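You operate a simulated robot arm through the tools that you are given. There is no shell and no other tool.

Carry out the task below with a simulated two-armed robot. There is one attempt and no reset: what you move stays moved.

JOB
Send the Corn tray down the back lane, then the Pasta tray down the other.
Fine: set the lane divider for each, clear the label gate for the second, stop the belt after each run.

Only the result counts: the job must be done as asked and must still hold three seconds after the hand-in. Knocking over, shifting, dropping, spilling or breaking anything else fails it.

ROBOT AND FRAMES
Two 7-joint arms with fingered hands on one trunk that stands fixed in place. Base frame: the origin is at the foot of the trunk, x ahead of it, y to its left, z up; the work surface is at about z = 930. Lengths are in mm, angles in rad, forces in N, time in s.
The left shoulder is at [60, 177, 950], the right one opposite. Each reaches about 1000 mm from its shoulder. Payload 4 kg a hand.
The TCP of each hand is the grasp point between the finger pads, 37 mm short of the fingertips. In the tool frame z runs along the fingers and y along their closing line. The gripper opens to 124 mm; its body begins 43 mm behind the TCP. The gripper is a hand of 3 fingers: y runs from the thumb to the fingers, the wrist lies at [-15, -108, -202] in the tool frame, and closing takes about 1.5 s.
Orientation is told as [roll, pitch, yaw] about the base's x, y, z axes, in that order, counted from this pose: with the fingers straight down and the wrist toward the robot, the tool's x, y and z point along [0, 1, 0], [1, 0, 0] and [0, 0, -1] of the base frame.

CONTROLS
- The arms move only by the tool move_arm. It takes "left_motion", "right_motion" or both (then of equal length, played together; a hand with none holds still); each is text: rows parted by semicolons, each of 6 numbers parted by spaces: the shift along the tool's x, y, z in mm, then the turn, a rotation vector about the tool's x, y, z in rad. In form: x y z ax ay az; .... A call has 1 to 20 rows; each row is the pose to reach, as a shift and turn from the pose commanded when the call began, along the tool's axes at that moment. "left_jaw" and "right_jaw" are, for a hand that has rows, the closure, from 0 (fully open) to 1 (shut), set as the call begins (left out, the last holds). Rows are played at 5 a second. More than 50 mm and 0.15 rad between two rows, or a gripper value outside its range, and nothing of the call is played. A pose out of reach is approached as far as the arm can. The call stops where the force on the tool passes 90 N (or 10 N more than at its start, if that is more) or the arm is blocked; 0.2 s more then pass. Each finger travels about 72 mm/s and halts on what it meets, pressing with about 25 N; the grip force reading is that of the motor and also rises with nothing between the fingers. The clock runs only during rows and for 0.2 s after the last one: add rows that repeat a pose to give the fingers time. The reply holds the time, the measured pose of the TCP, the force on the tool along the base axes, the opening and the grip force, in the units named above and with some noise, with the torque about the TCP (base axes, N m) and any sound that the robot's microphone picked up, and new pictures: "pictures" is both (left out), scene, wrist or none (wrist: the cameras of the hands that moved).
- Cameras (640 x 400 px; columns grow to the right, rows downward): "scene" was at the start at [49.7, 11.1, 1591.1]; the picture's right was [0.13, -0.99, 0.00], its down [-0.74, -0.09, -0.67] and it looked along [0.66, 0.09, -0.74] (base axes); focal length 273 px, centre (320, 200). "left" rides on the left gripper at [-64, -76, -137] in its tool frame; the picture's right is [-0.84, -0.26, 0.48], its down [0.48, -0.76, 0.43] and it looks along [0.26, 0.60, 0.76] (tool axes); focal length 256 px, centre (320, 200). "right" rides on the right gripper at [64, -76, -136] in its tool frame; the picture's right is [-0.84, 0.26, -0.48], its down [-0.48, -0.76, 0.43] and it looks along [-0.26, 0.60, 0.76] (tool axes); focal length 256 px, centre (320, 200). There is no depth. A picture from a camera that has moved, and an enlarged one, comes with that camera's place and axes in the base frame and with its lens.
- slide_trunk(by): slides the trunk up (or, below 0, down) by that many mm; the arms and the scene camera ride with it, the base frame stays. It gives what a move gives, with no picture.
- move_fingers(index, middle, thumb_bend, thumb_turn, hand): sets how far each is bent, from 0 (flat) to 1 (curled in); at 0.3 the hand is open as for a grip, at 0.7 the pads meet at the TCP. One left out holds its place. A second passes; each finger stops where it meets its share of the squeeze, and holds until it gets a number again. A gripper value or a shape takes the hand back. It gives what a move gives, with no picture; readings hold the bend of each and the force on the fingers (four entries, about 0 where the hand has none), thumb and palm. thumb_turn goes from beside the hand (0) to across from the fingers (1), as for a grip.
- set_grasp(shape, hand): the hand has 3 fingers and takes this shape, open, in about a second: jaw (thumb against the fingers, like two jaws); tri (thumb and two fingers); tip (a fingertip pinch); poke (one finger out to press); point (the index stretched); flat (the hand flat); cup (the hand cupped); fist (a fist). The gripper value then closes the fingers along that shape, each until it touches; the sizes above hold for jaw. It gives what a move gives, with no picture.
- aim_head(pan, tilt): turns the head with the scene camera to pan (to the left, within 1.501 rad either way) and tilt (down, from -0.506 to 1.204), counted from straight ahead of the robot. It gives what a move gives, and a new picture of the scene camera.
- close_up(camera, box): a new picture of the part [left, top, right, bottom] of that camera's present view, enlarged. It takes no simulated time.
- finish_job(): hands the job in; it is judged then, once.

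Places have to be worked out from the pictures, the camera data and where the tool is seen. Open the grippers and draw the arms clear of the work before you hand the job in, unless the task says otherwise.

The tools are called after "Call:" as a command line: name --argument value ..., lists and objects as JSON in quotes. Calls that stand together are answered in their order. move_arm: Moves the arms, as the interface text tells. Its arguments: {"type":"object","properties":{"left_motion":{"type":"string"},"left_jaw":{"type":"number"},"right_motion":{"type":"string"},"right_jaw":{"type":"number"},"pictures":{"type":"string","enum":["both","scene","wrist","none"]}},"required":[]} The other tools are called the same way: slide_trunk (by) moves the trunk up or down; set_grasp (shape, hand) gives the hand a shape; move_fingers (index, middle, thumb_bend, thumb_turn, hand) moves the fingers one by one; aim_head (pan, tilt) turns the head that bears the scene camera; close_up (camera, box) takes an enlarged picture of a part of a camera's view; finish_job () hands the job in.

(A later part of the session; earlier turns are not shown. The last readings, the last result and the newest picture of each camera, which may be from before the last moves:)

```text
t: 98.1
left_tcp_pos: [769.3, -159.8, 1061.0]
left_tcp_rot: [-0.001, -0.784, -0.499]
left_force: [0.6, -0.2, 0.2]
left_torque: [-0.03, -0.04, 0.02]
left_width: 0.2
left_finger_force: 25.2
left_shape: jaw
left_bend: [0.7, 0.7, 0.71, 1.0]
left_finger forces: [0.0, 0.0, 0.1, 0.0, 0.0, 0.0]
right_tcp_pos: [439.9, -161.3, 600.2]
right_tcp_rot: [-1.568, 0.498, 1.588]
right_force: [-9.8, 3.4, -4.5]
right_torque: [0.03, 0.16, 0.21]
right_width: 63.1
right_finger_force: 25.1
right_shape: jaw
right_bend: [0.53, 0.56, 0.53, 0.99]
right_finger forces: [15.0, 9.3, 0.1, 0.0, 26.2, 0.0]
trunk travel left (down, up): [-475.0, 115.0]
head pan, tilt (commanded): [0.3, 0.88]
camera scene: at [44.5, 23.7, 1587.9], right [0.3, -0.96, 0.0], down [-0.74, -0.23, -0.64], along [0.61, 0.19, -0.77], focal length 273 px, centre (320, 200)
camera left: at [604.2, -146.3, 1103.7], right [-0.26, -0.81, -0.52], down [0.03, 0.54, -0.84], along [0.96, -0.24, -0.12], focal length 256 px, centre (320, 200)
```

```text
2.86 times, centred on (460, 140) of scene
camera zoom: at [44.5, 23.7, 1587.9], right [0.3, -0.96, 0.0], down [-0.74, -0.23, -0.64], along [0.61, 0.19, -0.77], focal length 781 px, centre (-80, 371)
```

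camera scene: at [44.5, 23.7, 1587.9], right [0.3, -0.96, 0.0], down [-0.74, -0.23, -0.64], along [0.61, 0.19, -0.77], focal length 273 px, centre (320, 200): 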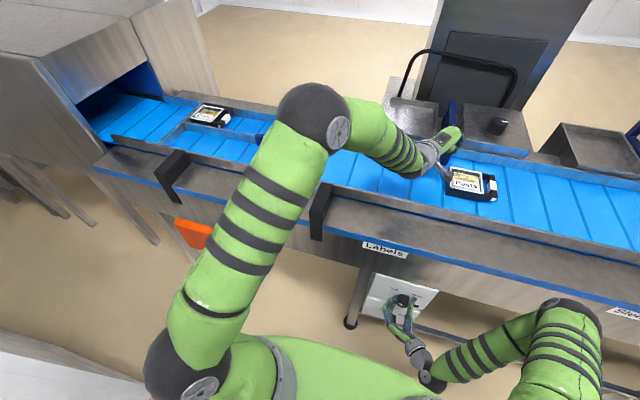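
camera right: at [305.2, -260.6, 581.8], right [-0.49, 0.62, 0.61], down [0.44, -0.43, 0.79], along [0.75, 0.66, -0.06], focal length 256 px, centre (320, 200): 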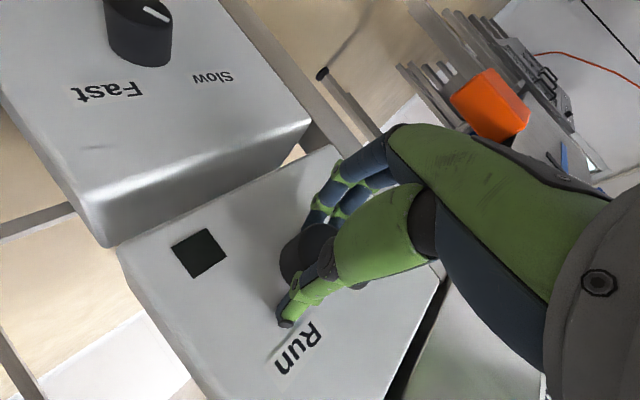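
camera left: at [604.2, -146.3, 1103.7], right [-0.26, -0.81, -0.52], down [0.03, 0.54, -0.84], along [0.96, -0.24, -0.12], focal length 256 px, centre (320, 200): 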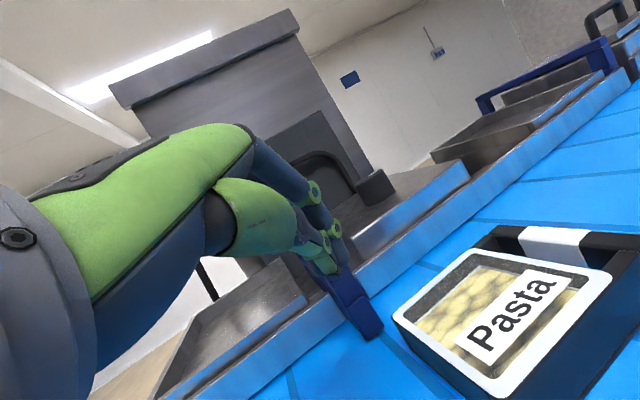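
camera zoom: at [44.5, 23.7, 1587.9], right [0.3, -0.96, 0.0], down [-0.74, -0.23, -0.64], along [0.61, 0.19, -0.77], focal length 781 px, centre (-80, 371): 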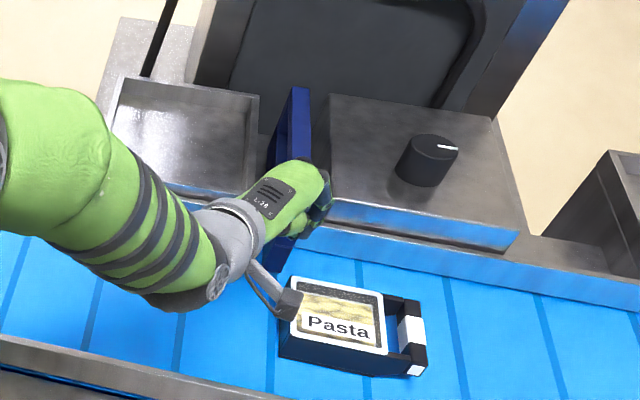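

The hand now points forward with reach to spare. I'll lower it so the fingertips are at gate height, then push forward again.

Call:
move_arm --left_motion "0 -8 8 0 0 0; 0 -15 15 0 0 0; 0 -22 22 0 0 0; 5.7 -14.6 29.4 0 0 0; 11.5 -7.1 36.9 0 0 0; 17.2 0.3 44.3 0 0 0; 23 7.8 51.8 0 0 0; 28.7 15.2 59.2 0 0 0; 34.5 22.7 66.7 0 0 0; 34.5 22.7 66.7 0 0 0"

Call:
close_up --camera "scene" --box '[400, 70, 520, 210]'

Call:
close_up --camera "left" --box '[240, 180, 480, 380]'

```text
t: 100.3
left_tcp_pos: [840.4, -159.8, 1028.4]
left_tcp_rot: [-0.001, -0.783, -0.498]
left_force: [-2.2, 3.3, 1.9]
left_torque: [0.0, -0.03, 0.09]
left_width: 0.2
left_finger_force: 24.6
left_shape: jaw
left_bend: [0.7, 0.7, 0.71, 1.0]
left_finger forces: [0.1, 4.9, 0.0, 0.1, 0.0, 0.0]
right_tcp_pos: [439.9, -162.5, 600.0]
right_tcp_rot: [-1.569, 0.499, 1.588]
right_force: [-7.6, 2.9, -5.0]
right_torque: [-0.01, 0.19, 0.18]
right_width: 63.2
right_finger_force: 24.5
right_shape: jaw
right_bend: [0.53, 0.56, 0.53, 0.99]
right_finger forces: [15.4, 8.8, 0.1, 0.0, 25.5, 0.0]
trunk travel left (down, up): [-475.0, 115.0]
head pan, tilt (commanded): [0.3, 0.88]
camera scene: at [44.1, 24.1, 1587.9], right [0.3, -0.96, 0.0], down [-0.74, -0.23, -0.64], along [0.61, 0.19, -0.77], focal length 273 px, centre (320, 200)
camera left: at [676.0, -145.1, 1072.7], right [-0.26, -0.81, -0.52], down [0.03, 0.53, -0.84], along [0.96, -0.24, -0.12], focal length 256 px, centre (320, 200)
```

scene: 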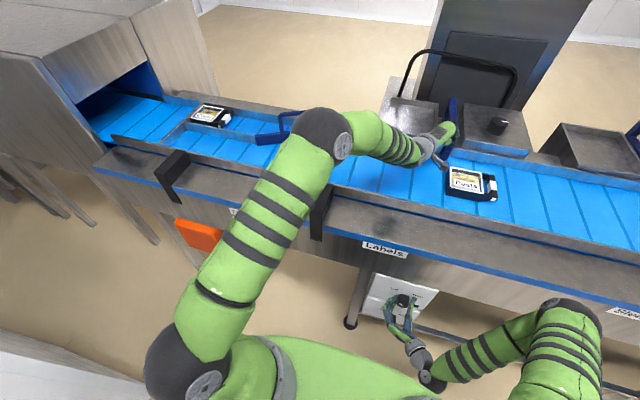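
left: 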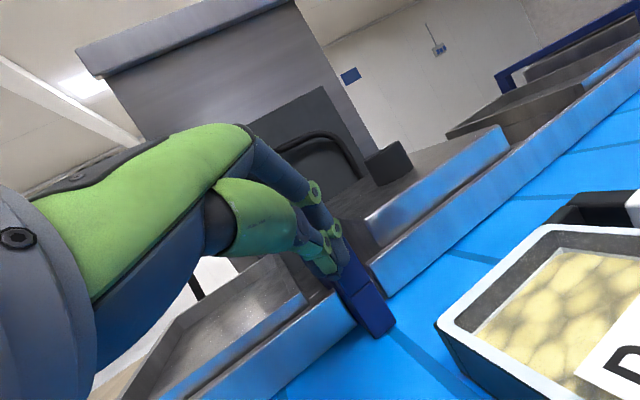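

```text
2.86 times, centred on (460, 140) of scene
camera zoom: at [44.1, 24.1, 1587.9], right [0.3, -0.96, 0.0], down [-0.74, -0.23, -0.64], along [0.61, 0.19, -0.77], focal length 781 px, centre (-80, 371)
```

zoom: 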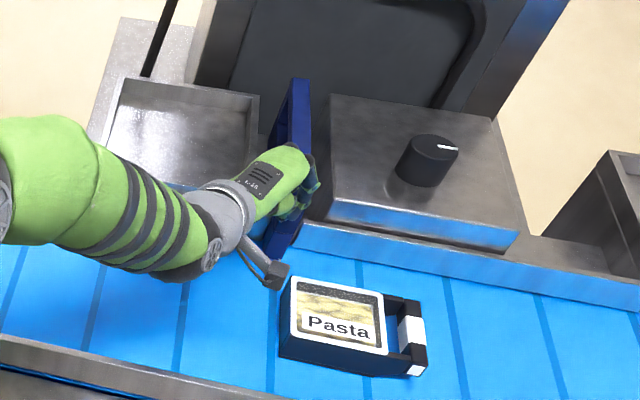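

```text
2.00 times, centred on (360, 280) of left
camera zoom: at [676.0, -145.1, 1072.7], right [-0.26, -0.81, -0.52], down [0.03, 0.53, -0.84], along [0.96, -0.24, -0.12], focal length 512 px, centre (240, 40)
```

zoom: 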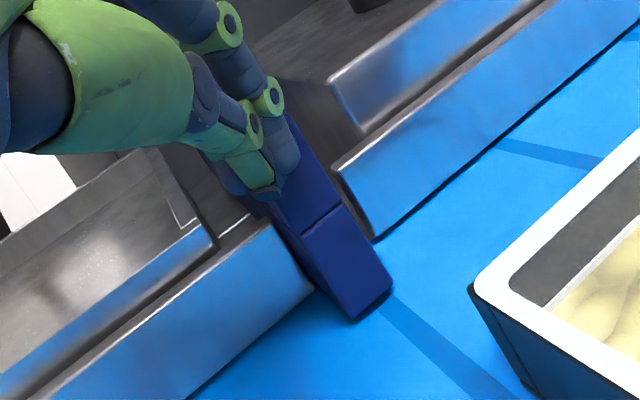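

The back rail has a slot for the gate, and about 50 mm still protrudes. I'll push on in small steps, watching the forces as the fingers near the boxes.

Call:
move_arm --left_motion "3.5 6.8 6.8 0 0 0; 7 13.5 13.5 0 0 0; 10.5 20 20 0 0 0; 13 25 25 0 0 0; 13 25 25 0 0 0"

Call:
close_up --camera "left" --box '[200, 180, 440, 380]'

Call:
close_up --camera "scene" --box '[400, 70, 520, 210]'

```text
t: 101.5
left_tcp_pos: [875.2, -171.2, 1027.3]
left_tcp_rot: [-0.005, -0.78, -0.503]
left_force: [-3.4, -1.5, -1.6]
left_torque: [0.01, -0.01, -0.08]
left_width: 0.0
left_finger_force: 25.1
left_shape: jaw
left_bend: [0.7, 0.7, 0.71, 1.0]
left_finger forces: [0.0, 3.8, 0.0, 0.0, 0.0, 0.1]
right_tcp_pos: [440.2, -161.5, 600.3]
right_tcp_rot: [-1.57, 0.497, 1.587]
right_force: [-5.6, 4.1, -5.6]
right_torque: [-0.02, 0.22, 0.25]
right_width: 63.0
right_finger_force: 25.4
right_shape: jaw
right_bend: [0.53, 0.56, 0.53, 0.99]
right_finger forces: [15.5, 9.3, 0.0, 0.0, 23.7, 0.0]
trunk travel left (down, up): [-475.0, 115.0]
head pan, tilt (commanded): [0.3, 0.88]
camera scene: at [44.5, 23.4, 1587.7], right [0.29, -0.96, 0.0], down [-0.74, -0.23, -0.64], along [0.61, 0.19, -0.77], focal length 273 px, centre (320, 200)
camera left: at [711.1, -155.1, 1071.3], right [-0.27, -0.81, -0.52], down [0.03, 0.53, -0.84], along [0.96, -0.24, -0.12], focal length 256 px, centre (320, 200)
```

scene: 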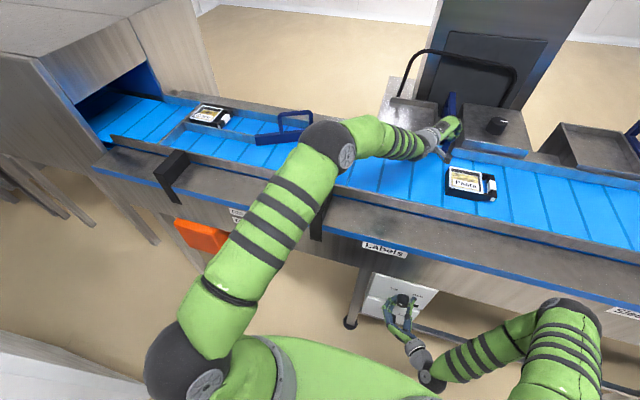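
left: 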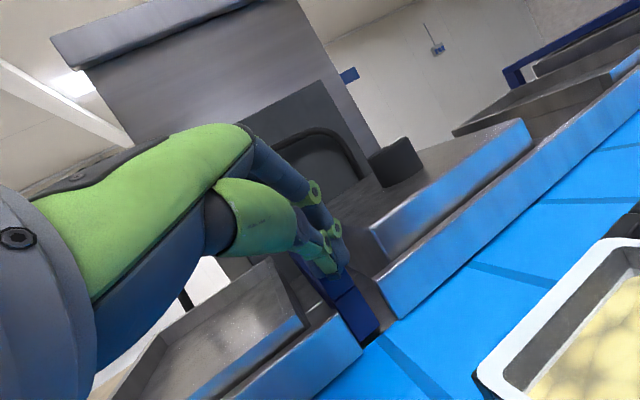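

```text
2.00 times, centred on (320, 280) of left
camera zoom: at [711.1, -155.1, 1071.3], right [-0.27, -0.81, -0.52], down [0.03, 0.53, -0.84], along [0.96, -0.24, -0.12], focal length 512 px, centre (320, 40)
```

zoom: 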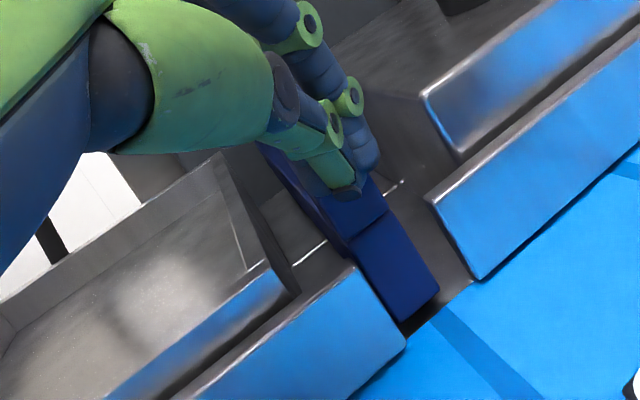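

```text
2.86 times, centred on (460, 140) of scene
camera zoom: at [44.5, 23.4, 1587.7], right [0.29, -0.96, 0.0], down [-0.74, -0.23, -0.64], along [0.61, 0.19, -0.77], focal length 781 px, centre (-80, 371)
```

zoom: 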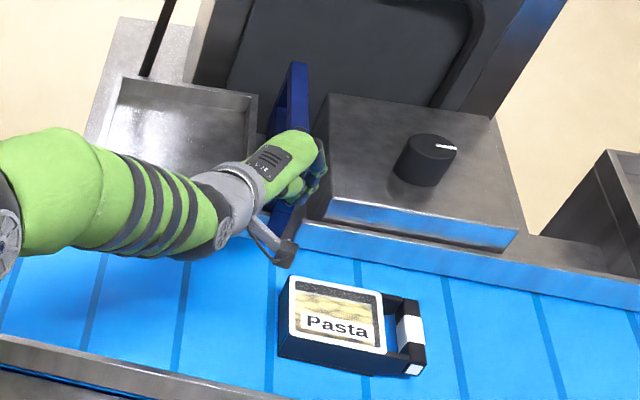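

The gate's front end is now nearly flush with the back rail's slot. I'll push the last few centimetres until it stops.

Call:
move_arm --left_motion "5.3 4.4 4.4 0 0 0; 10.7 8.7 8.7 0 0 0; 15.9 13.2 13.2 0 0 0; 19.7 18.1 18.1 0 0 0; 19.7 18.1 18.1 0 0 0"

Call:
close_up --camera "left" --box '[200, 180, 440, 380]'

Call:
close_up --camera "scene" --box '[400, 70, 520, 210]'

```text
t: 102.6
left_tcp_pos: [899.8, -162.2, 1031.9]
left_tcp_rot: [-0.006, -0.775, -0.505]
left_force: [-75.2, 38.6, 18.1]
left_torque: [0.31, 1.3, -0.2]
left_width: 0.0
left_finger_force: 25.0
left_shape: jaw
left_bend: [0.7, 0.7, 0.7, 1.0]
left_finger forces: [0.0, 32.6, 0.0, 0.1, 96.1, 0.0]
right_tcp_pos: [438.7, -161.8, 602.6]
right_tcp_rot: [-1.574, 0.504, 1.584]
right_force: [5.4, 3.7, -13.3]
right_torque: [-0.08, 0.44, 0.37]
right_width: 63.1
right_finger_force: 25.2
right_shape: jaw
right_bend: [0.53, 0.55, 0.53, 0.98]
right_finger forces: [17.1, 8.6, 0.0, 0.1, 16.6, 0.0]
trunk travel left (down, up): [-475.0, 115.0]
head pan, tilt (commanded): [0.3, 0.88]
stopped in row 5 (left hand): the force on the tool passed its limit at 92 N (the readings are from after the stop); the commanded pose is now the measured one
camera scene: at [34.7, 29.0, 1588.3], right [0.3, -0.95, 0.0], down [-0.73, -0.23, -0.64], along [0.61, 0.19, -0.77], focal length 273 px, centre (320, 200)
camera left: at [736.4, -147.6, 1076.3], right [-0.27, -0.81, -0.52], down [0.03, 0.53, -0.85], along [0.96, -0.24, -0.12], focal length 256 px, centre (320, 200)
```

scene: 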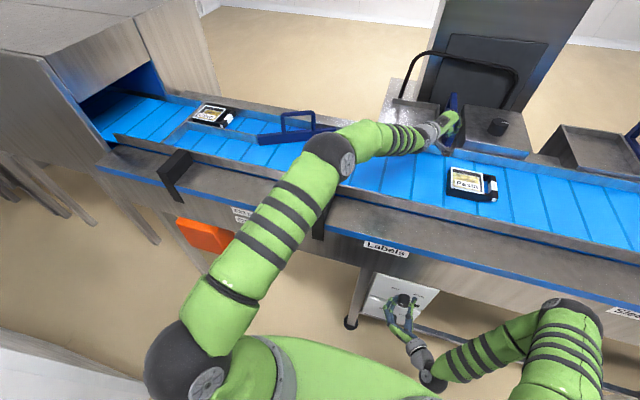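
left: 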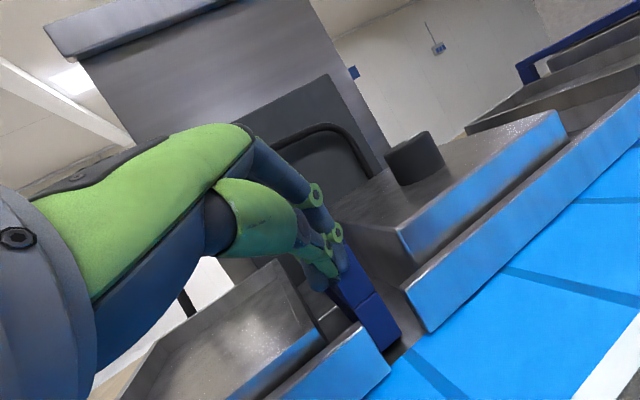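

```text
2.00 times, centred on (320, 280) of left
camera zoom: at [736.4, -147.6, 1076.3], right [-0.27, -0.81, -0.52], down [0.03, 0.53, -0.85], along [0.96, -0.24, -0.12], focal length 512 px, centre (320, 40)
```

zoom: 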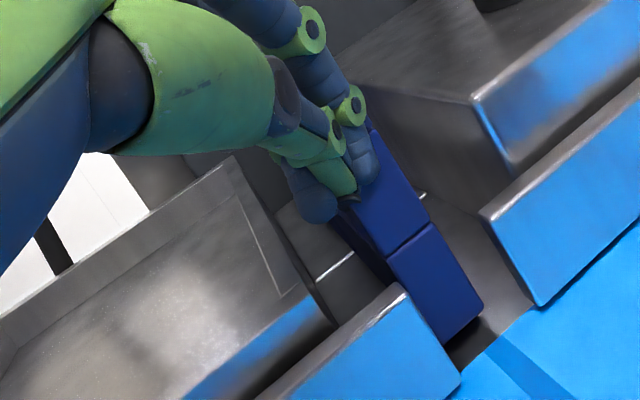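

```text
2.86 times, centred on (460, 140) of scene
camera zoom: at [34.7, 29.0, 1588.3], right [0.3, -0.95, 0.0], down [-0.73, -0.23, -0.64], along [0.61, 0.19, -0.77], focal length 781 px, centre (-80, 371)
```

zoom: 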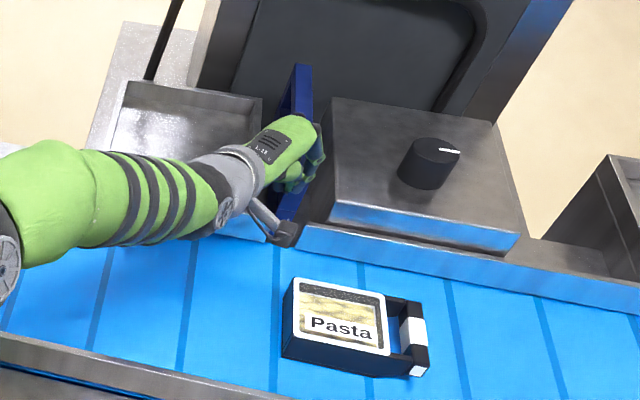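

The push ended at 90 N with the gate's front end just inside the slot of the back rail, so it has reached its end or the thumb caught its edge. I'll draw the hand back and up to see the gate clearly.

Call:
move_arm --left_motion "-2.6 -3.5 -10.6 0 0 0; -5.2 -7 -21.2 0 0 0; -12 -3 -50 0 0 0; -20 2 -83 0 0 0; -30 3 -120 0 0 0; -40 4 -160 0 0 0"

Call:
close_up --camera "scene" --box '[400, 70, 520, 210]'

Call:
close_up --camera "left" --box '[240, 180, 480, 380]'

```text
t: 104.0
left_tcp_pos: [790.5, -148.5, 1143.6]
left_tcp_rot: [-0.005, -0.776, -0.501]
left_force: [0.2, 0.4, -0.4]
left_torque: [0.03, -0.03, -0.02]
left_width: 0.0
left_finger_force: 24.7
left_shape: jaw
left_bend: [0.7, 0.7, 0.72, 1.0]
left_finger forces: [0.0, 0.0, 0.1, 0.0, 0.0, 0.0]
right_tcp_pos: [441.5, -162.3, 600.6]
right_tcp_rot: [-1.569, 0.5, 1.585]
right_force: [-30.3, 10.9, 1.3]
right_torque: [0.08, 0.01, 0.18]
right_width: 63.9
right_finger_force: 25.4
right_shape: jaw
right_bend: [0.52, 0.55, 0.53, 1.0]
right_finger forces: [15.9, 12.4, 0.1, 0.1, 33.6, 0.0]
trunk travel left (down, up): [-475.0, 115.0]
head pan, tilt (commanded): [0.3, 0.88]
camera scene: at [42.9, 24.4, 1587.8], right [0.3, -0.96, 0.0], down [-0.74, -0.23, -0.64], along [0.61, 0.19, -0.77], focal length 273 px, centre (320, 200)
camera left: at [625.7, -132.8, 1188.8], right [-0.27, -0.81, -0.52], down [0.02, 0.54, -0.84], along [0.96, -0.24, -0.13], focal length 256 px, centre (320, 200)
```

scene: 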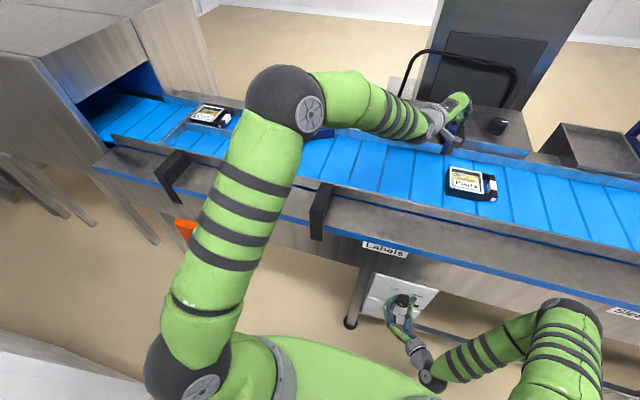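
left: 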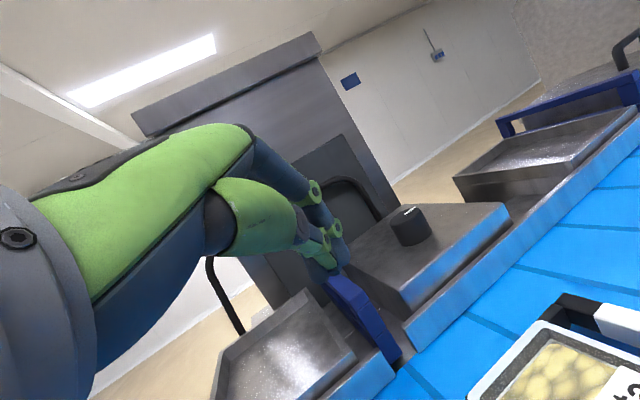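

```text
2.86 times, centred on (460, 140) of scene
camera zoom: at [42.9, 24.4, 1587.8], right [0.3, -0.96, 0.0], down [-0.74, -0.23, -0.64], along [0.61, 0.19, -0.77], focal length 781 px, centre (-80, 371)
```

zoom: 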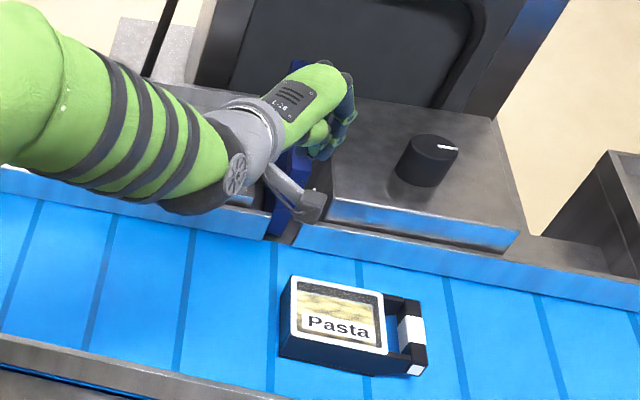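

```text
2.00 times, centred on (360, 280) of left
camera zoom: at [625.7, -132.8, 1188.8], right [-0.27, -0.81, -0.52], down [0.02, 0.54, -0.84], along [0.96, -0.24, -0.13], focal length 512 px, centre (240, 40)
```

zoom: 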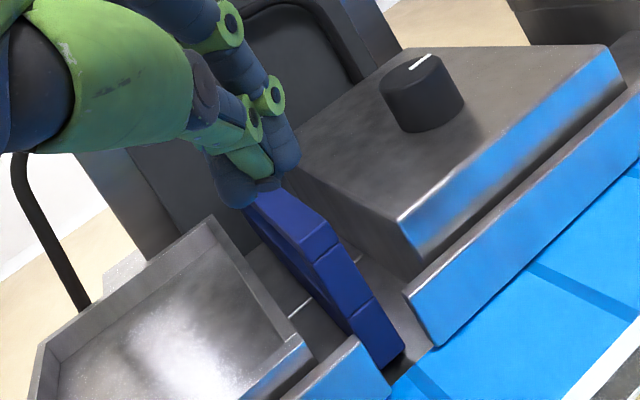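

The gate is fully back in its slot, in line with the open sleeve gate, and the Pasta tray has not moved. I'll draw the left arm up and away from the belt.

Call:
move_arm --left_motion "1 -4 -25 0 0 0; 3 -10 -55 0.1 -0.02 0.049; 5 -18 -85 0.22 -0.045 0.108; 7 -27 -115 0.34 -0.069 0.166; 9 -35 -145 0.46 -0.093 0.225; 12 -43 -175 0.58 -0.118 0.284; 14 -51 -201 0.7 -0.142 0.343; 14 -51 -201 0.774 -0.157 0.379" --pictures "scene"

```text
t: 105.8
left_tcp_pos: [643.6, -49.4, 1252.6]
left_tcp_rot: [-0.007, 0.007, -0.905]
left_force: [0.1, 0.1, 0.0]
left_torque: [0.02, -0.02, -0.01]
left_width: 0.0
left_finger_force: 25.4
left_shape: jaw
left_bend: [0.7, 0.7, 0.72, 1.0]
left_finger forces: [0.1, 0.1, 0.1, 0.0, 0.1, 0.0]
right_tcp_pos: [440.5, -162.3, 600.5]
right_tcp_rot: [-1.569, 0.501, 1.585]
right_force: [-31.1, 13.4, -5.1]
right_torque: [0.01, 0.14, 0.16]
right_width: 64.2
right_finger_force: 25.6
right_shape: jaw
right_bend: [0.52, 0.55, 0.53, 1.0]
right_finger forces: [17.4, 12.3, 0.0, 0.1, 33.9, 0.1]
trunk travel left (down, up): [-475.0, 115.0]
head pan, tilt (commanded): [0.3, 0.88]
camera scene: at [43.0, 24.1, 1587.9], right [0.3, -0.96, 0.0], down [-0.74, -0.23, -0.64], along [0.61, 0.19, -0.77], focal length 273 px, centre (320, 200)
```

scene: 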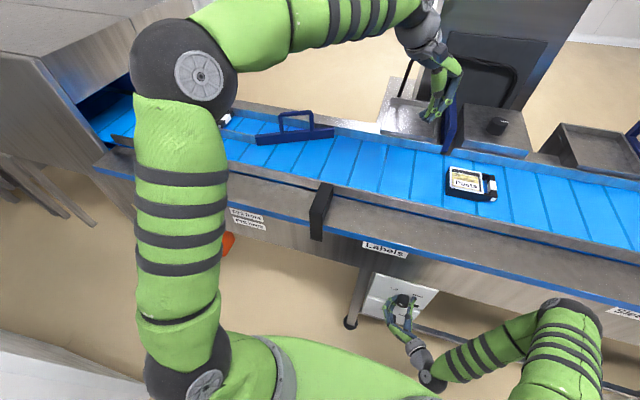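

Next I'll return the left arm to its parking pose and open its hand.

Call:
move_arm --left_motion "20 -32 -2 0 0 -0.05; 41 -64 -4 0 0 -0.12; 61 -96 -5 0 0 -0.19; 81 -128 -7 0 0 -0.27; 102 -160 -9 0 0 -0.35; 122 -192 -11 0 0 -0.43; 142 -224 -12 0 0 -0.51; 163 -256 -14 0 0 -0.59; 183 -288 -16 0 0 -0.67; 203 -320 -18 0 0 -0.75; 224 -352 -19 0 0 -0.83; 244 -383 -21 0 0 -0.905" --left_jaw 0.0

Call:
close_up --camera "scene" --box '[370, 70, 540, 220]'

Call:
close_up --camera "right" --box '[140, 120, 460, 340]'

Call:
close_up --camera "scene" --box '[150, 70, 370, 200]'

```text
t: 108.4
left_tcp_pos: [599.4, 405.5, 1273.7]
left_tcp_rot: [0.002, 0.011, 0.001]
left_force: [1.4, 0.6, 0.4]
left_torque: [-0.01, -0.02, -0.04]
left_width: 123.7
left_finger_force: 0.1
left_shape: jaw
left_bend: [0.3, 0.3, 0.3, 0.98]
left_finger forces: [0.0, 0.0, 0.0, 0.0, 0.0, 0.0]
right_tcp_pos: [440.8, -163.0, 600.3]
right_tcp_rot: [-1.569, 0.499, 1.584]
right_force: [-31.4, 12.7, -4.5]
right_torque: [0.07, 0.08, 0.13]
right_width: 64.1
right_finger_force: 25.1
right_shape: jaw
right_bend: [0.52, 0.55, 0.53, 1.0]
right_finger forces: [17.1, 12.2, 0.1, 0.1, 36.0, 0.0]
trunk travel left (down, up): [-475.0, 115.0]
head pan, tilt (commanded): [0.3, 0.88]
camera scene: at [43.2, 24.6, 1587.9], right [0.3, -0.96, 0.0], down [-0.74, -0.23, -0.64], along [0.61, 0.19, -0.77], focal length 273 px, centre (320, 200)
camera left: at [522.6, 340.0, 1412.0], right [-0.26, -0.84, -0.48], down [-0.76, 0.48, -0.43], along [0.59, 0.26, -0.77], focal length 256 px, centre (320, 200)
```

scene: 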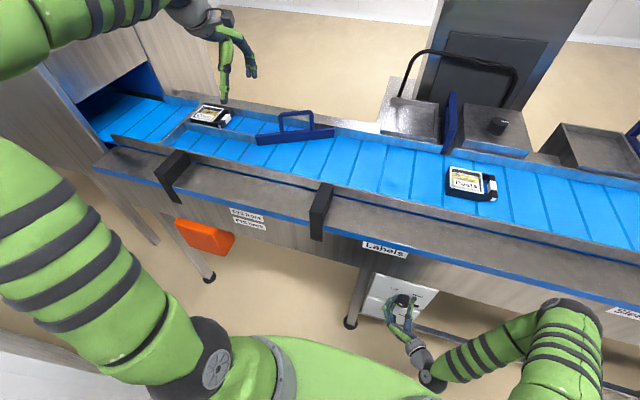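
left: 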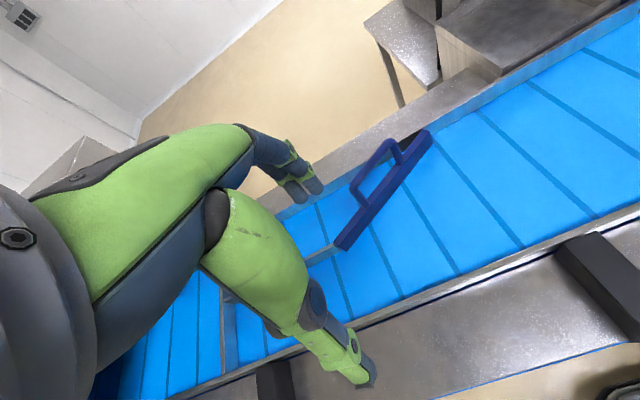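

```text
2.67 times, centred on (455, 145) of scene
camera zoom: at [43.2, 24.6, 1587.9], right [0.3, -0.96, 0.0], down [-0.74, -0.23, -0.64], along [0.61, 0.19, -0.77], focal length 729 px, centre (-40, 347)
```

zoom: 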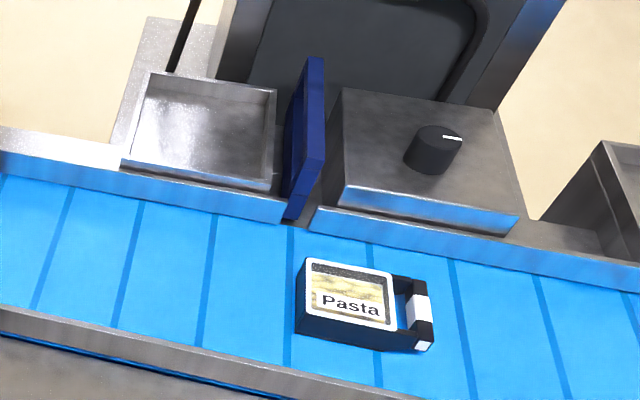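

```text
1.82 times, centred on (300, 230) of right
camera zoom: at [305.6, -261.6, 581.7], right [-0.49, 0.62, 0.61], down [0.44, -0.43, 0.79], along [0.75, 0.66, -0.06], focal length 465 px, centre (356, 146)
```

zoom: 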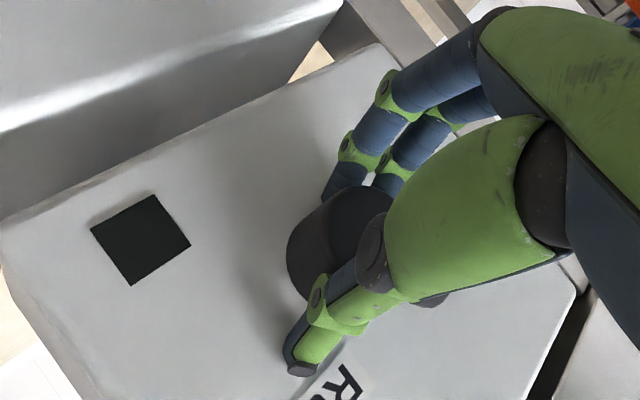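

```text
2.91 times, centred on (260, 135) of scene
camera zoom: at [43.2, 24.6, 1587.9], right [0.3, -0.96, 0.0], down [-0.74, -0.23, -0.64], along [0.61, 0.19, -0.77], focal length 795 px, centre (494, 389)
```

zoom: 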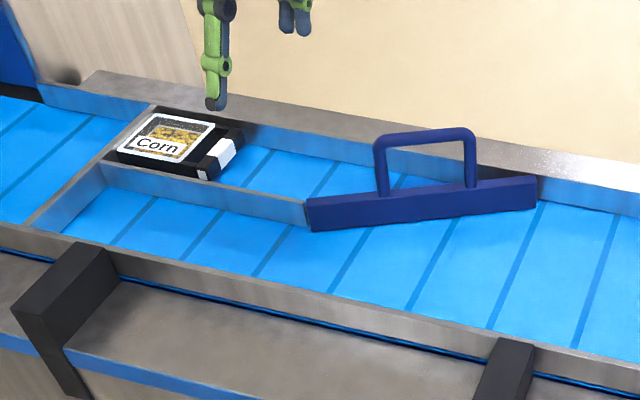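

The gate is open, the divider points to the front lane, and the Corn tray is settled in the back lane. The right hand still grips the knob with the indicator dark. I'll now turn it clockwise to Run for the Pasta tray.

Call:
move_arm --right_motion "0 0 0 0 0 0.12; 0 0 0 0 0 0.24; 0 0 0 0 0 0.36; 0 0 0 0 0 0.48; 0 0 0 0 0 0.6; 0 0 0 0 0 0.72; 0 0 0 0 0 0.84; 0 0 0 0 0 0.96; 0 0 0 0 0 1.08; 0 0 0 0 0 1.2; 0 0 0 0 0 1.32; 0 0 0 0 0 1.4"

```text
t: 111.0
left_tcp_pos: [599.6, 405.4, 1275.3]
left_tcp_rot: [0.002, 0.01, -0.002]
left_force: [-0.6, 0.2, 0.0]
left_torque: [-0.03, -0.01, -0.03]
left_width: 123.5
left_finger_force: 0.0
left_shape: jaw
left_bend: [0.3, 0.3, 0.3, 0.98]
left_finger forces: [0.0, 0.0, 0.0, 0.1, 0.0, 0.1]
right_tcp_pos: [441.8, -162.9, 598.6]
right_tcp_rot: [-1.571, -0.9, 1.583]
right_force: [-25.9, 17.7, -5.1]
right_torque: [-0.45, -0.12, 0.17]
right_width: 63.6
right_finger_force: 24.9
right_shape: jaw
right_bend: [0.53, 0.55, 0.53, 1.0]
right_finger forces: [20.5, 7.2, 0.0, 0.0, 35.0, 0.0]
trunk travel left (down, up): [-475.0, 115.0]
head pan, tilt (commanded): [0.3, 0.88]
camera scene: at [43.5, 24.8, 1587.9], right [0.3, -0.96, 0.0], down [-0.74, -0.23, -0.64], along [0.61, 0.19, -0.77], focal length 273 px, centre (320, 200)
camera right: at [304.8, -161.5, 501.4], right [-0.48, -0.5, 0.72], down [0.45, -0.84, -0.3], along [0.76, 0.18, 0.63], focal length 256 px, centre (320, 200)
```

scene: 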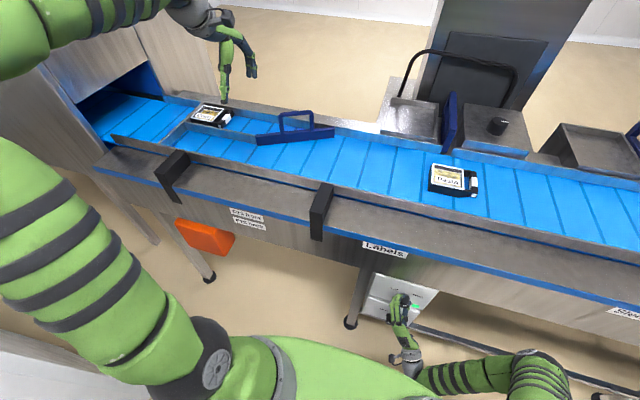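
right: 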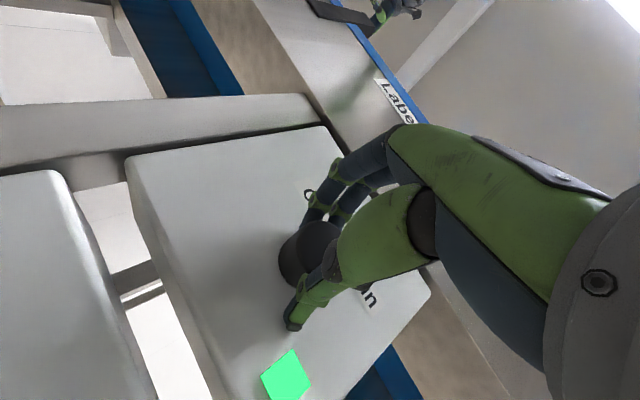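

The belt is running and the Pasta tray has passed the open gate. I'll wait in steps, holding the knob.

Call:
move_arm --right_motion "0 0 0 0 0 0; 0 0 0 0 0 0; 0 0 0 0 0 0; 0 0 0 0 0 0; 0 0 0 0 0 0; 0 0 0 0 0 0; 0 0 0 0 0 0; 0 0 0 0 0 0; 0 0 0 0 0 0; 0 0 0 0 0 0; 0 0 0 0 0 0; 0 0 0 0 0 0; 0 0 0 0 0 0; 0 0 0 0 0 0; 0 0 0 0 0 0" --pictures "scene"

```text
t: 114.2
left_tcp_pos: [598.7, 404.7, 1273.8]
left_tcp_rot: [-0.001, 0.012, -0.001]
left_force: [-0.8, 0.3, -0.4]
left_torque: [0.06, -0.01, 0.03]
left_width: 123.7
left_finger_force: 0.1
left_shape: jaw
left_bend: [0.3, 0.3, 0.3, 0.98]
left_finger forces: [0.0, 0.0, 0.1, 0.1, 0.0, 0.0]
right_tcp_pos: [440.7, -162.2, 600.0]
right_tcp_rot: [-1.571, -0.899, 1.585]
right_force: [-22.9, 20.4, -1.8]
right_torque: [-0.41, -0.19, 0.27]
right_width: 64.0
right_finger_force: 25.3
right_shape: jaw
right_bend: [0.52, 0.55, 0.53, 1.0]
right_finger forces: [20.5, 8.0, 0.1, 0.0, 31.0, 0.1]
trunk travel left (down, up): [-475.0, 115.0]
head pan, tilt (commanded): [0.3, 0.88]
camera scene: at [43.5, 24.8, 1587.9], right [0.3, -0.96, 0.0], down [-0.74, -0.23, -0.64], along [0.61, 0.19, -0.77], focal length 273 px, centre (320, 200)
```

scene: 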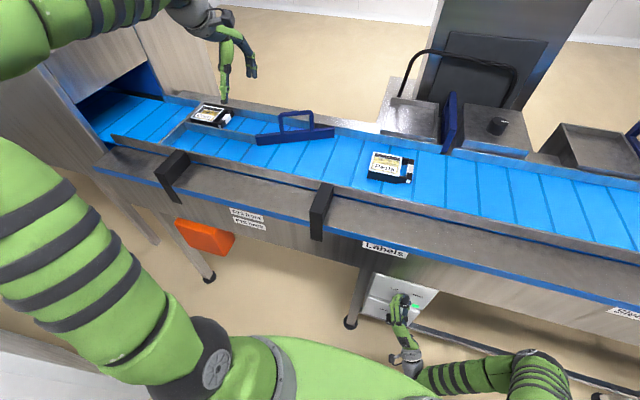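

The Pasta tray moves steadily toward the divider. I'll continue waiting.

Call:
move_arm --right_motion "0 0 0 0 0 0; 0 0 0 0 0 0; 0 0 0 0 0 0; 0 0 0 0 0 0; 0 0 0 0 0 0; 0 0 0 0 0 0; 0 0 0 0 0 0; 0 0 0 0 0 0; 0 0 0 0 0 0; 0 0 0 0 0 0; 0 0 0 0 0 0; 0 0 0 0 0 0; 0 0 0 0 0 0; 0 0 0 0 0 0; 0 0 0 0 0 0; 0 0 0 0 0 0; 0 0 0 0 0 0" --pictures "scene"

Call:
close_up --camera "scene" --box '[180, 80, 400, 220]'

```text
t: 117.8
left_tcp_pos: [599.5, 404.6, 1274.8]
left_tcp_rot: [0.001, 0.011, -0.002]
left_force: [-0.7, 1.2, 0.0]
left_torque: [0.0, 0.01, -0.01]
left_width: 123.7
left_finger_force: 0.0
left_shape: jaw
left_bend: [0.3, 0.3, 0.3, 0.98]
left_finger forces: [0.1, 0.0, 0.0, 0.0, 0.0, 0.0]
right_tcp_pos: [441.1, -162.8, 599.2]
right_tcp_rot: [-1.57, -0.9, 1.586]
right_force: [-22.5, 19.4, -1.1]
right_torque: [-0.4, -0.19, 0.24]
right_width: 63.7
right_finger_force: 24.9
right_shape: jaw
right_bend: [0.52, 0.55, 0.53, 1.0]
right_finger forces: [20.4, 8.1, 0.0, 0.1, 30.8, 0.1]
trunk travel left (down, up): [-475.0, 115.0]
head pan, tilt (commanded): [0.3, 0.88]
camera scene: at [43.5, 24.8, 1587.9], right [0.3, -0.96, 0.0], down [-0.74, -0.23, -0.64], along [0.61, 0.19, -0.77], focal length 273 px, centre (320, 200)
```

scene: 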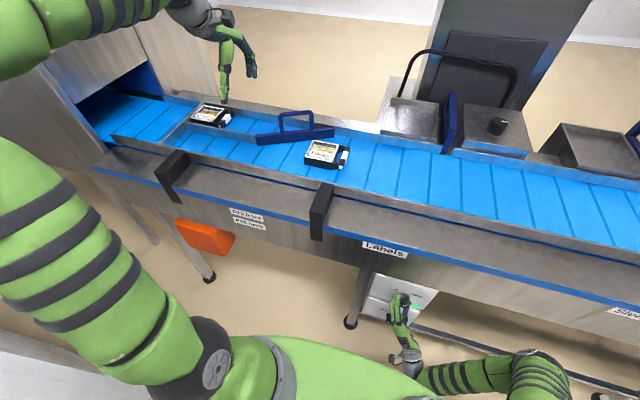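

```text
2.86 times, centred on (290, 150) of scene
camera zoom: at [43.5, 24.8, 1587.9], right [0.3, -0.96, 0.0], down [-0.74, -0.23, -0.64], along [0.61, 0.19, -0.77], focal length 781 px, centre (406, 343)
```

zoom: 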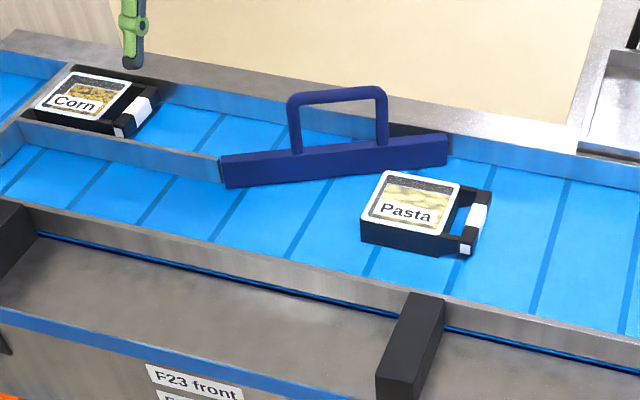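

The Pasta tray is arriving at the divider on its front side. I'll continue in moderate steps.

Call:
move_arm --right_motion "0 0 0 0 0 0; 0 0 0 0 0 0; 0 0 0 0 0 0; 0 0 0 0 0 0; 0 0 0 0 0 0; 0 0 0 0 0 0; 0 0 0 0 0 0; 0 0 0 0 0 0; 0 0 0 0 0 0; 0 0 0 0 0 0; 0 0 0 0 0 0; 0 0 0 0 0 0; 0 0 0 0 0 0" --pictures "scene"

Call:
close_up --camera "scene" --box '[150, 80, 370, 220]'

```text
t: 120.6
left_tcp_pos: [599.1, 405.4, 1275.0]
left_tcp_rot: [-0.002, 0.013, -0.001]
left_force: [0.3, 0.0, 0.0]
left_torque: [0.05, -0.02, 0.01]
left_width: 123.7
left_finger_force: 0.0
left_shape: jaw
left_bend: [0.3, 0.3, 0.3, 0.98]
left_finger forces: [0.1, 0.0, 0.0, 0.0, 0.0, 0.0]
right_tcp_pos: [440.5, -163.5, 599.8]
right_tcp_rot: [-1.57, -0.899, 1.584]
right_force: [-21.7, 19.0, -2.2]
right_torque: [-0.38, -0.18, 0.26]
right_width: 63.6
right_finger_force: 25.3
right_shape: jaw
right_bend: [0.52, 0.55, 0.53, 1.0]
right_finger forces: [20.5, 8.1, 0.0, 0.0, 30.7, 0.1]
trunk travel left (down, up): [-475.0, 115.0]
head pan, tilt (commanded): [0.3, 0.88]
camera scene: at [43.5, 24.8, 1587.9], right [0.3, -0.96, 0.0], down [-0.74, -0.23, -0.64], along [0.61, 0.19, -0.77], focal length 273 px, centre (320, 200)
```

scene: 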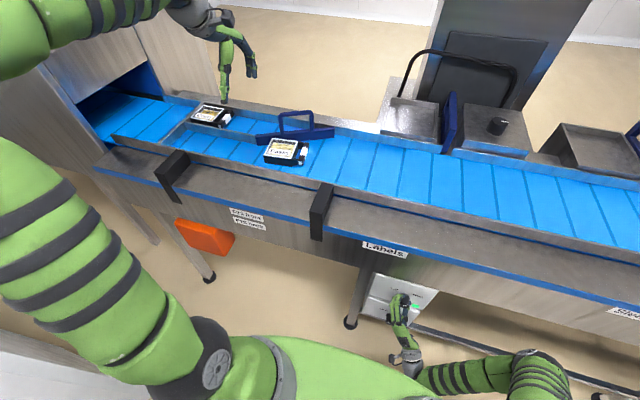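

```text
2.86 times, centred on (260, 150) of scene
camera zoom: at [43.5, 24.8, 1587.9], right [0.3, -0.96, 0.0], down [-0.74, -0.23, -0.64], along [0.61, 0.19, -0.77], focal length 781 px, centre (491, 343)
```

zoom: 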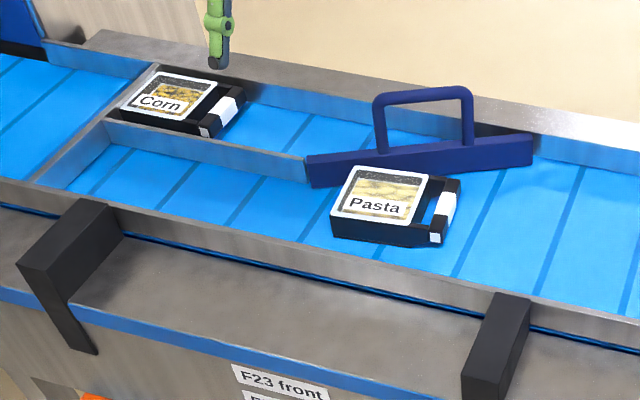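

The Pasta tray is aligned with the divider and sliding toward the front lane. I'll keep going.

Call:
move_arm --right_motion "0 0 0 0 0 0; 0 0 0 0 0 0; 0 0 0 0 0 0; 0 0 0 0 0 0; 0 0 0 0 0 0; 0 0 0 0 0 0; 0 0 0 0 0 0; 0 0 0 0 0 0; 0 0 0 0 0 0; 0 0 0 0 0 0; 0 0 0 0 0 0; 0 0 0 0 0 0; 0 0 0 0 0 0; 0 0 0 0 0 0" --pictures "scene"

Call:
close_up --camera "scene" --box '[150, 80, 370, 220]'

```text
t: 123.6
left_tcp_pos: [599.2, 403.9, 1274.7]
left_tcp_rot: [-0.001, 0.01, -0.002]
left_force: [0.9, -0.1, 0.1]
left_torque: [0.0, 0.03, 0.0]
left_width: 123.8
left_finger_force: 0.0
left_shape: jaw
left_bend: [0.3, 0.3, 0.3, 0.98]
left_finger forces: [0.1, 0.0, 0.0, 0.1, 0.1, 0.0]
right_tcp_pos: [441.0, -162.9, 600.3]
right_tcp_rot: [-1.571, -0.9, 1.587]
right_force: [-22.0, 19.1, -1.4]
right_torque: [-0.39, -0.19, 0.25]
right_width: 63.8
right_finger_force: 24.5
right_shape: jaw
right_bend: [0.52, 0.55, 0.53, 1.0]
right_finger forces: [20.4, 8.0, 0.0, 0.1, 30.7, 0.1]
trunk travel left (down, up): [-475.0, 115.0]
head pan, tilt (commanded): [0.3, 0.88]
camera scene: at [43.5, 24.8, 1587.9], right [0.3, -0.96, 0.0], down [-0.74, -0.23, -0.64], along [0.61, 0.19, -0.77], focal length 273 px, centre (320, 200)
```

scene: 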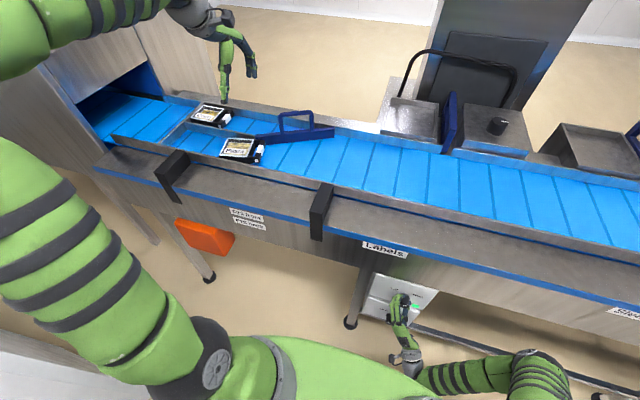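

```text
2.86 times, centred on (260, 150) of scene
camera zoom: at [43.5, 24.8, 1587.9], right [0.3, -0.96, 0.0], down [-0.74, -0.23, -0.64], along [0.61, 0.19, -0.77], focal length 781 px, centre (491, 343)
```

zoom: 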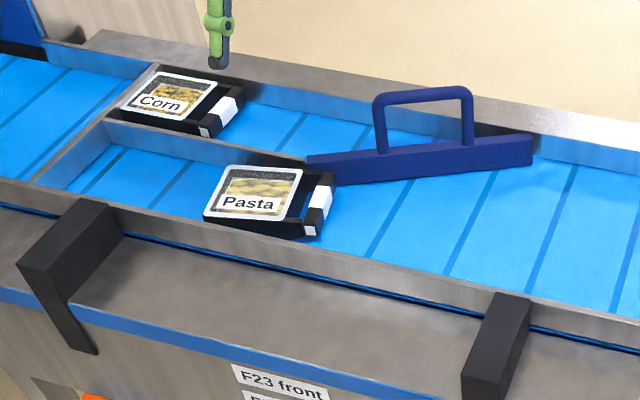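

The Pasta tray has entered the front lane. I'll run until it reaches the lane end.

Call:
move_arm --right_motion "0 0 0 0 0 0; 0 0 0 0 0 0; 0 0 0 0 0 0; 0 0 0 0 0 0; 0 0 0 0 0 0; 0 0 0 0 0 0; 0 0 0 0 0 0; 0 0 0 0 0 0; 0 0 0 0 0 0; 0 0 0 0 0 0; 0 0 0 0 0 0; 0 0 0 0 0 0" --pictures "scene"

Call:
close_up --camera "scene" --box '[130, 80, 350, 220]'

```text
t: 126.2
left_tcp_pos: [599.5, 405.6, 1272.9]
left_tcp_rot: [0.001, 0.011, 0.0]
left_force: [-0.8, -0.2, -0.1]
left_torque: [-0.03, 0.01, 0.02]
left_width: 124.0
left_finger_force: 0.1
left_shape: jaw
left_bend: [0.3, 0.3, 0.3, 0.98]
left_finger forces: [0.0, 0.0, 0.0, 0.0, 0.0, 0.0]
right_tcp_pos: [441.3, -162.5, 598.7]
right_tcp_rot: [-1.57, -0.898, 1.586]
right_force: [-22.0, 18.7, -1.4]
right_torque: [-0.39, -0.18, 0.24]
right_width: 63.9
right_finger_force: 24.8
right_shape: jaw
right_bend: [0.52, 0.55, 0.53, 1.0]
right_finger forces: [20.3, 8.1, 0.0, 0.0, 30.6, 0.1]
trunk travel left (down, up): [-475.0, 115.0]
head pan, tilt (commanded): [0.3, 0.88]
camera scene: at [43.5, 24.8, 1587.9], right [0.3, -0.96, 0.0], down [-0.74, -0.23, -0.64], along [0.61, 0.19, -0.77], focal length 273 px, centre (320, 200)
```

scene: 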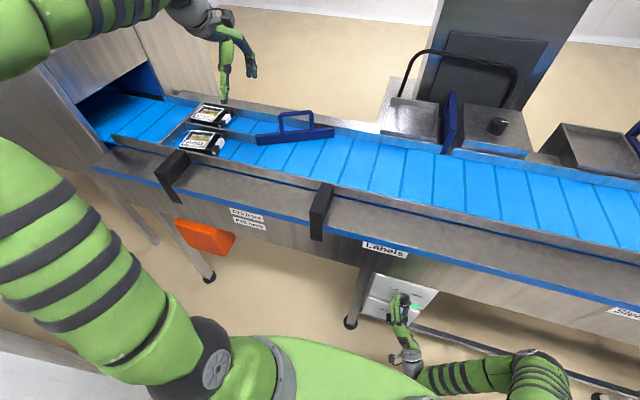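

```text
2.86 times, centred on (240, 150) of scene
camera zoom: at [43.5, 24.8, 1587.9], right [0.3, -0.96, 0.0], down [-0.74, -0.23, -0.64], along [0.61, 0.19, -0.77], focal length 781 px, centre (549, 343)
```

zoom: 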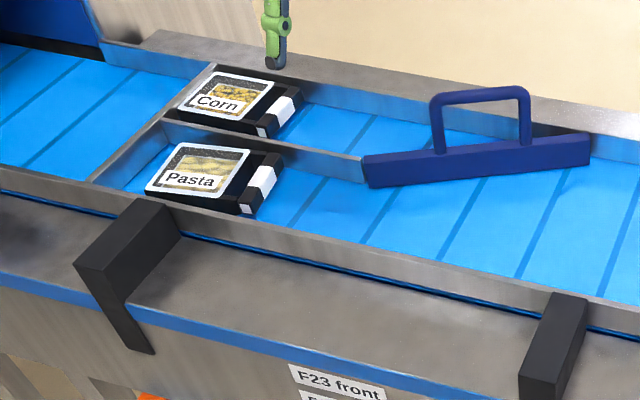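

It is about 50 mm short of the lane end. I'll wait another second, then turn the knob back to Off.

Call:
move_arm --right_motion "0 0 0 0 0 0; 0 0 0 0 0 0; 0 0 0 0 0 0; 0 0 0 0 0 0; 0 0 0 0 0 0" --pictures "scene"

Call:
close_up --camera "scene" --box '[130, 80, 350, 220]'

```text
t: 127.4
left_tcp_pos: [600.0, 405.2, 1274.0]
left_tcp_rot: [0.001, 0.01, 0.0]
left_force: [-0.6, 0.6, 0.6]
left_torque: [-0.03, 0.0, -0.03]
left_width: 123.7
left_finger_force: 0.2
left_shape: jaw
left_bend: [0.3, 0.3, 0.3, 0.98]
left_finger forces: [0.0, 0.0, 0.1, 0.0, 0.0, 0.0]
right_tcp_pos: [440.8, -162.8, 599.5]
right_tcp_rot: [-1.573, -0.899, 1.583]
right_force: [-21.5, 18.8, -0.6]
right_torque: [-0.37, -0.16, 0.25]
right_width: 63.8
right_finger_force: 24.9
right_shape: jaw
right_bend: [0.52, 0.55, 0.53, 1.0]
right_finger forces: [20.4, 8.1, 0.0, 0.0, 30.7, 0.0]
trunk travel left (down, up): [-475.0, 115.0]
head pan, tilt (commanded): [0.3, 0.88]
camera scene: at [43.5, 24.8, 1587.9], right [0.3, -0.96, 0.0], down [-0.74, -0.23, -0.64], along [0.61, 0.19, -0.77], focal length 273 px, centre (320, 200)
```

scene: 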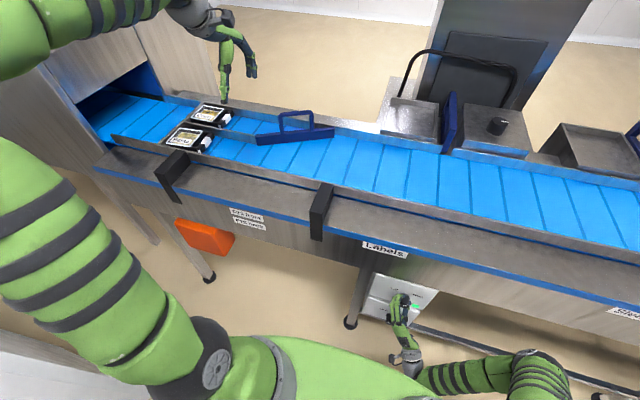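

```text
2.86 times, centred on (240, 150) of scene
camera zoom: at [43.5, 24.8, 1587.9], right [0.3, -0.96, 0.0], down [-0.74, -0.23, -0.64], along [0.61, 0.19, -0.77], focal length 781 px, centre (549, 343)
```

zoom: 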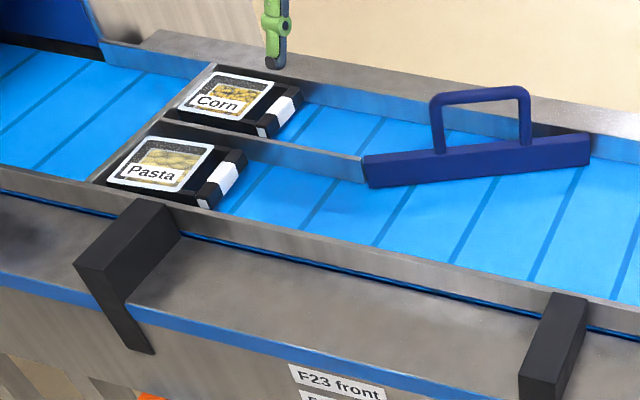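

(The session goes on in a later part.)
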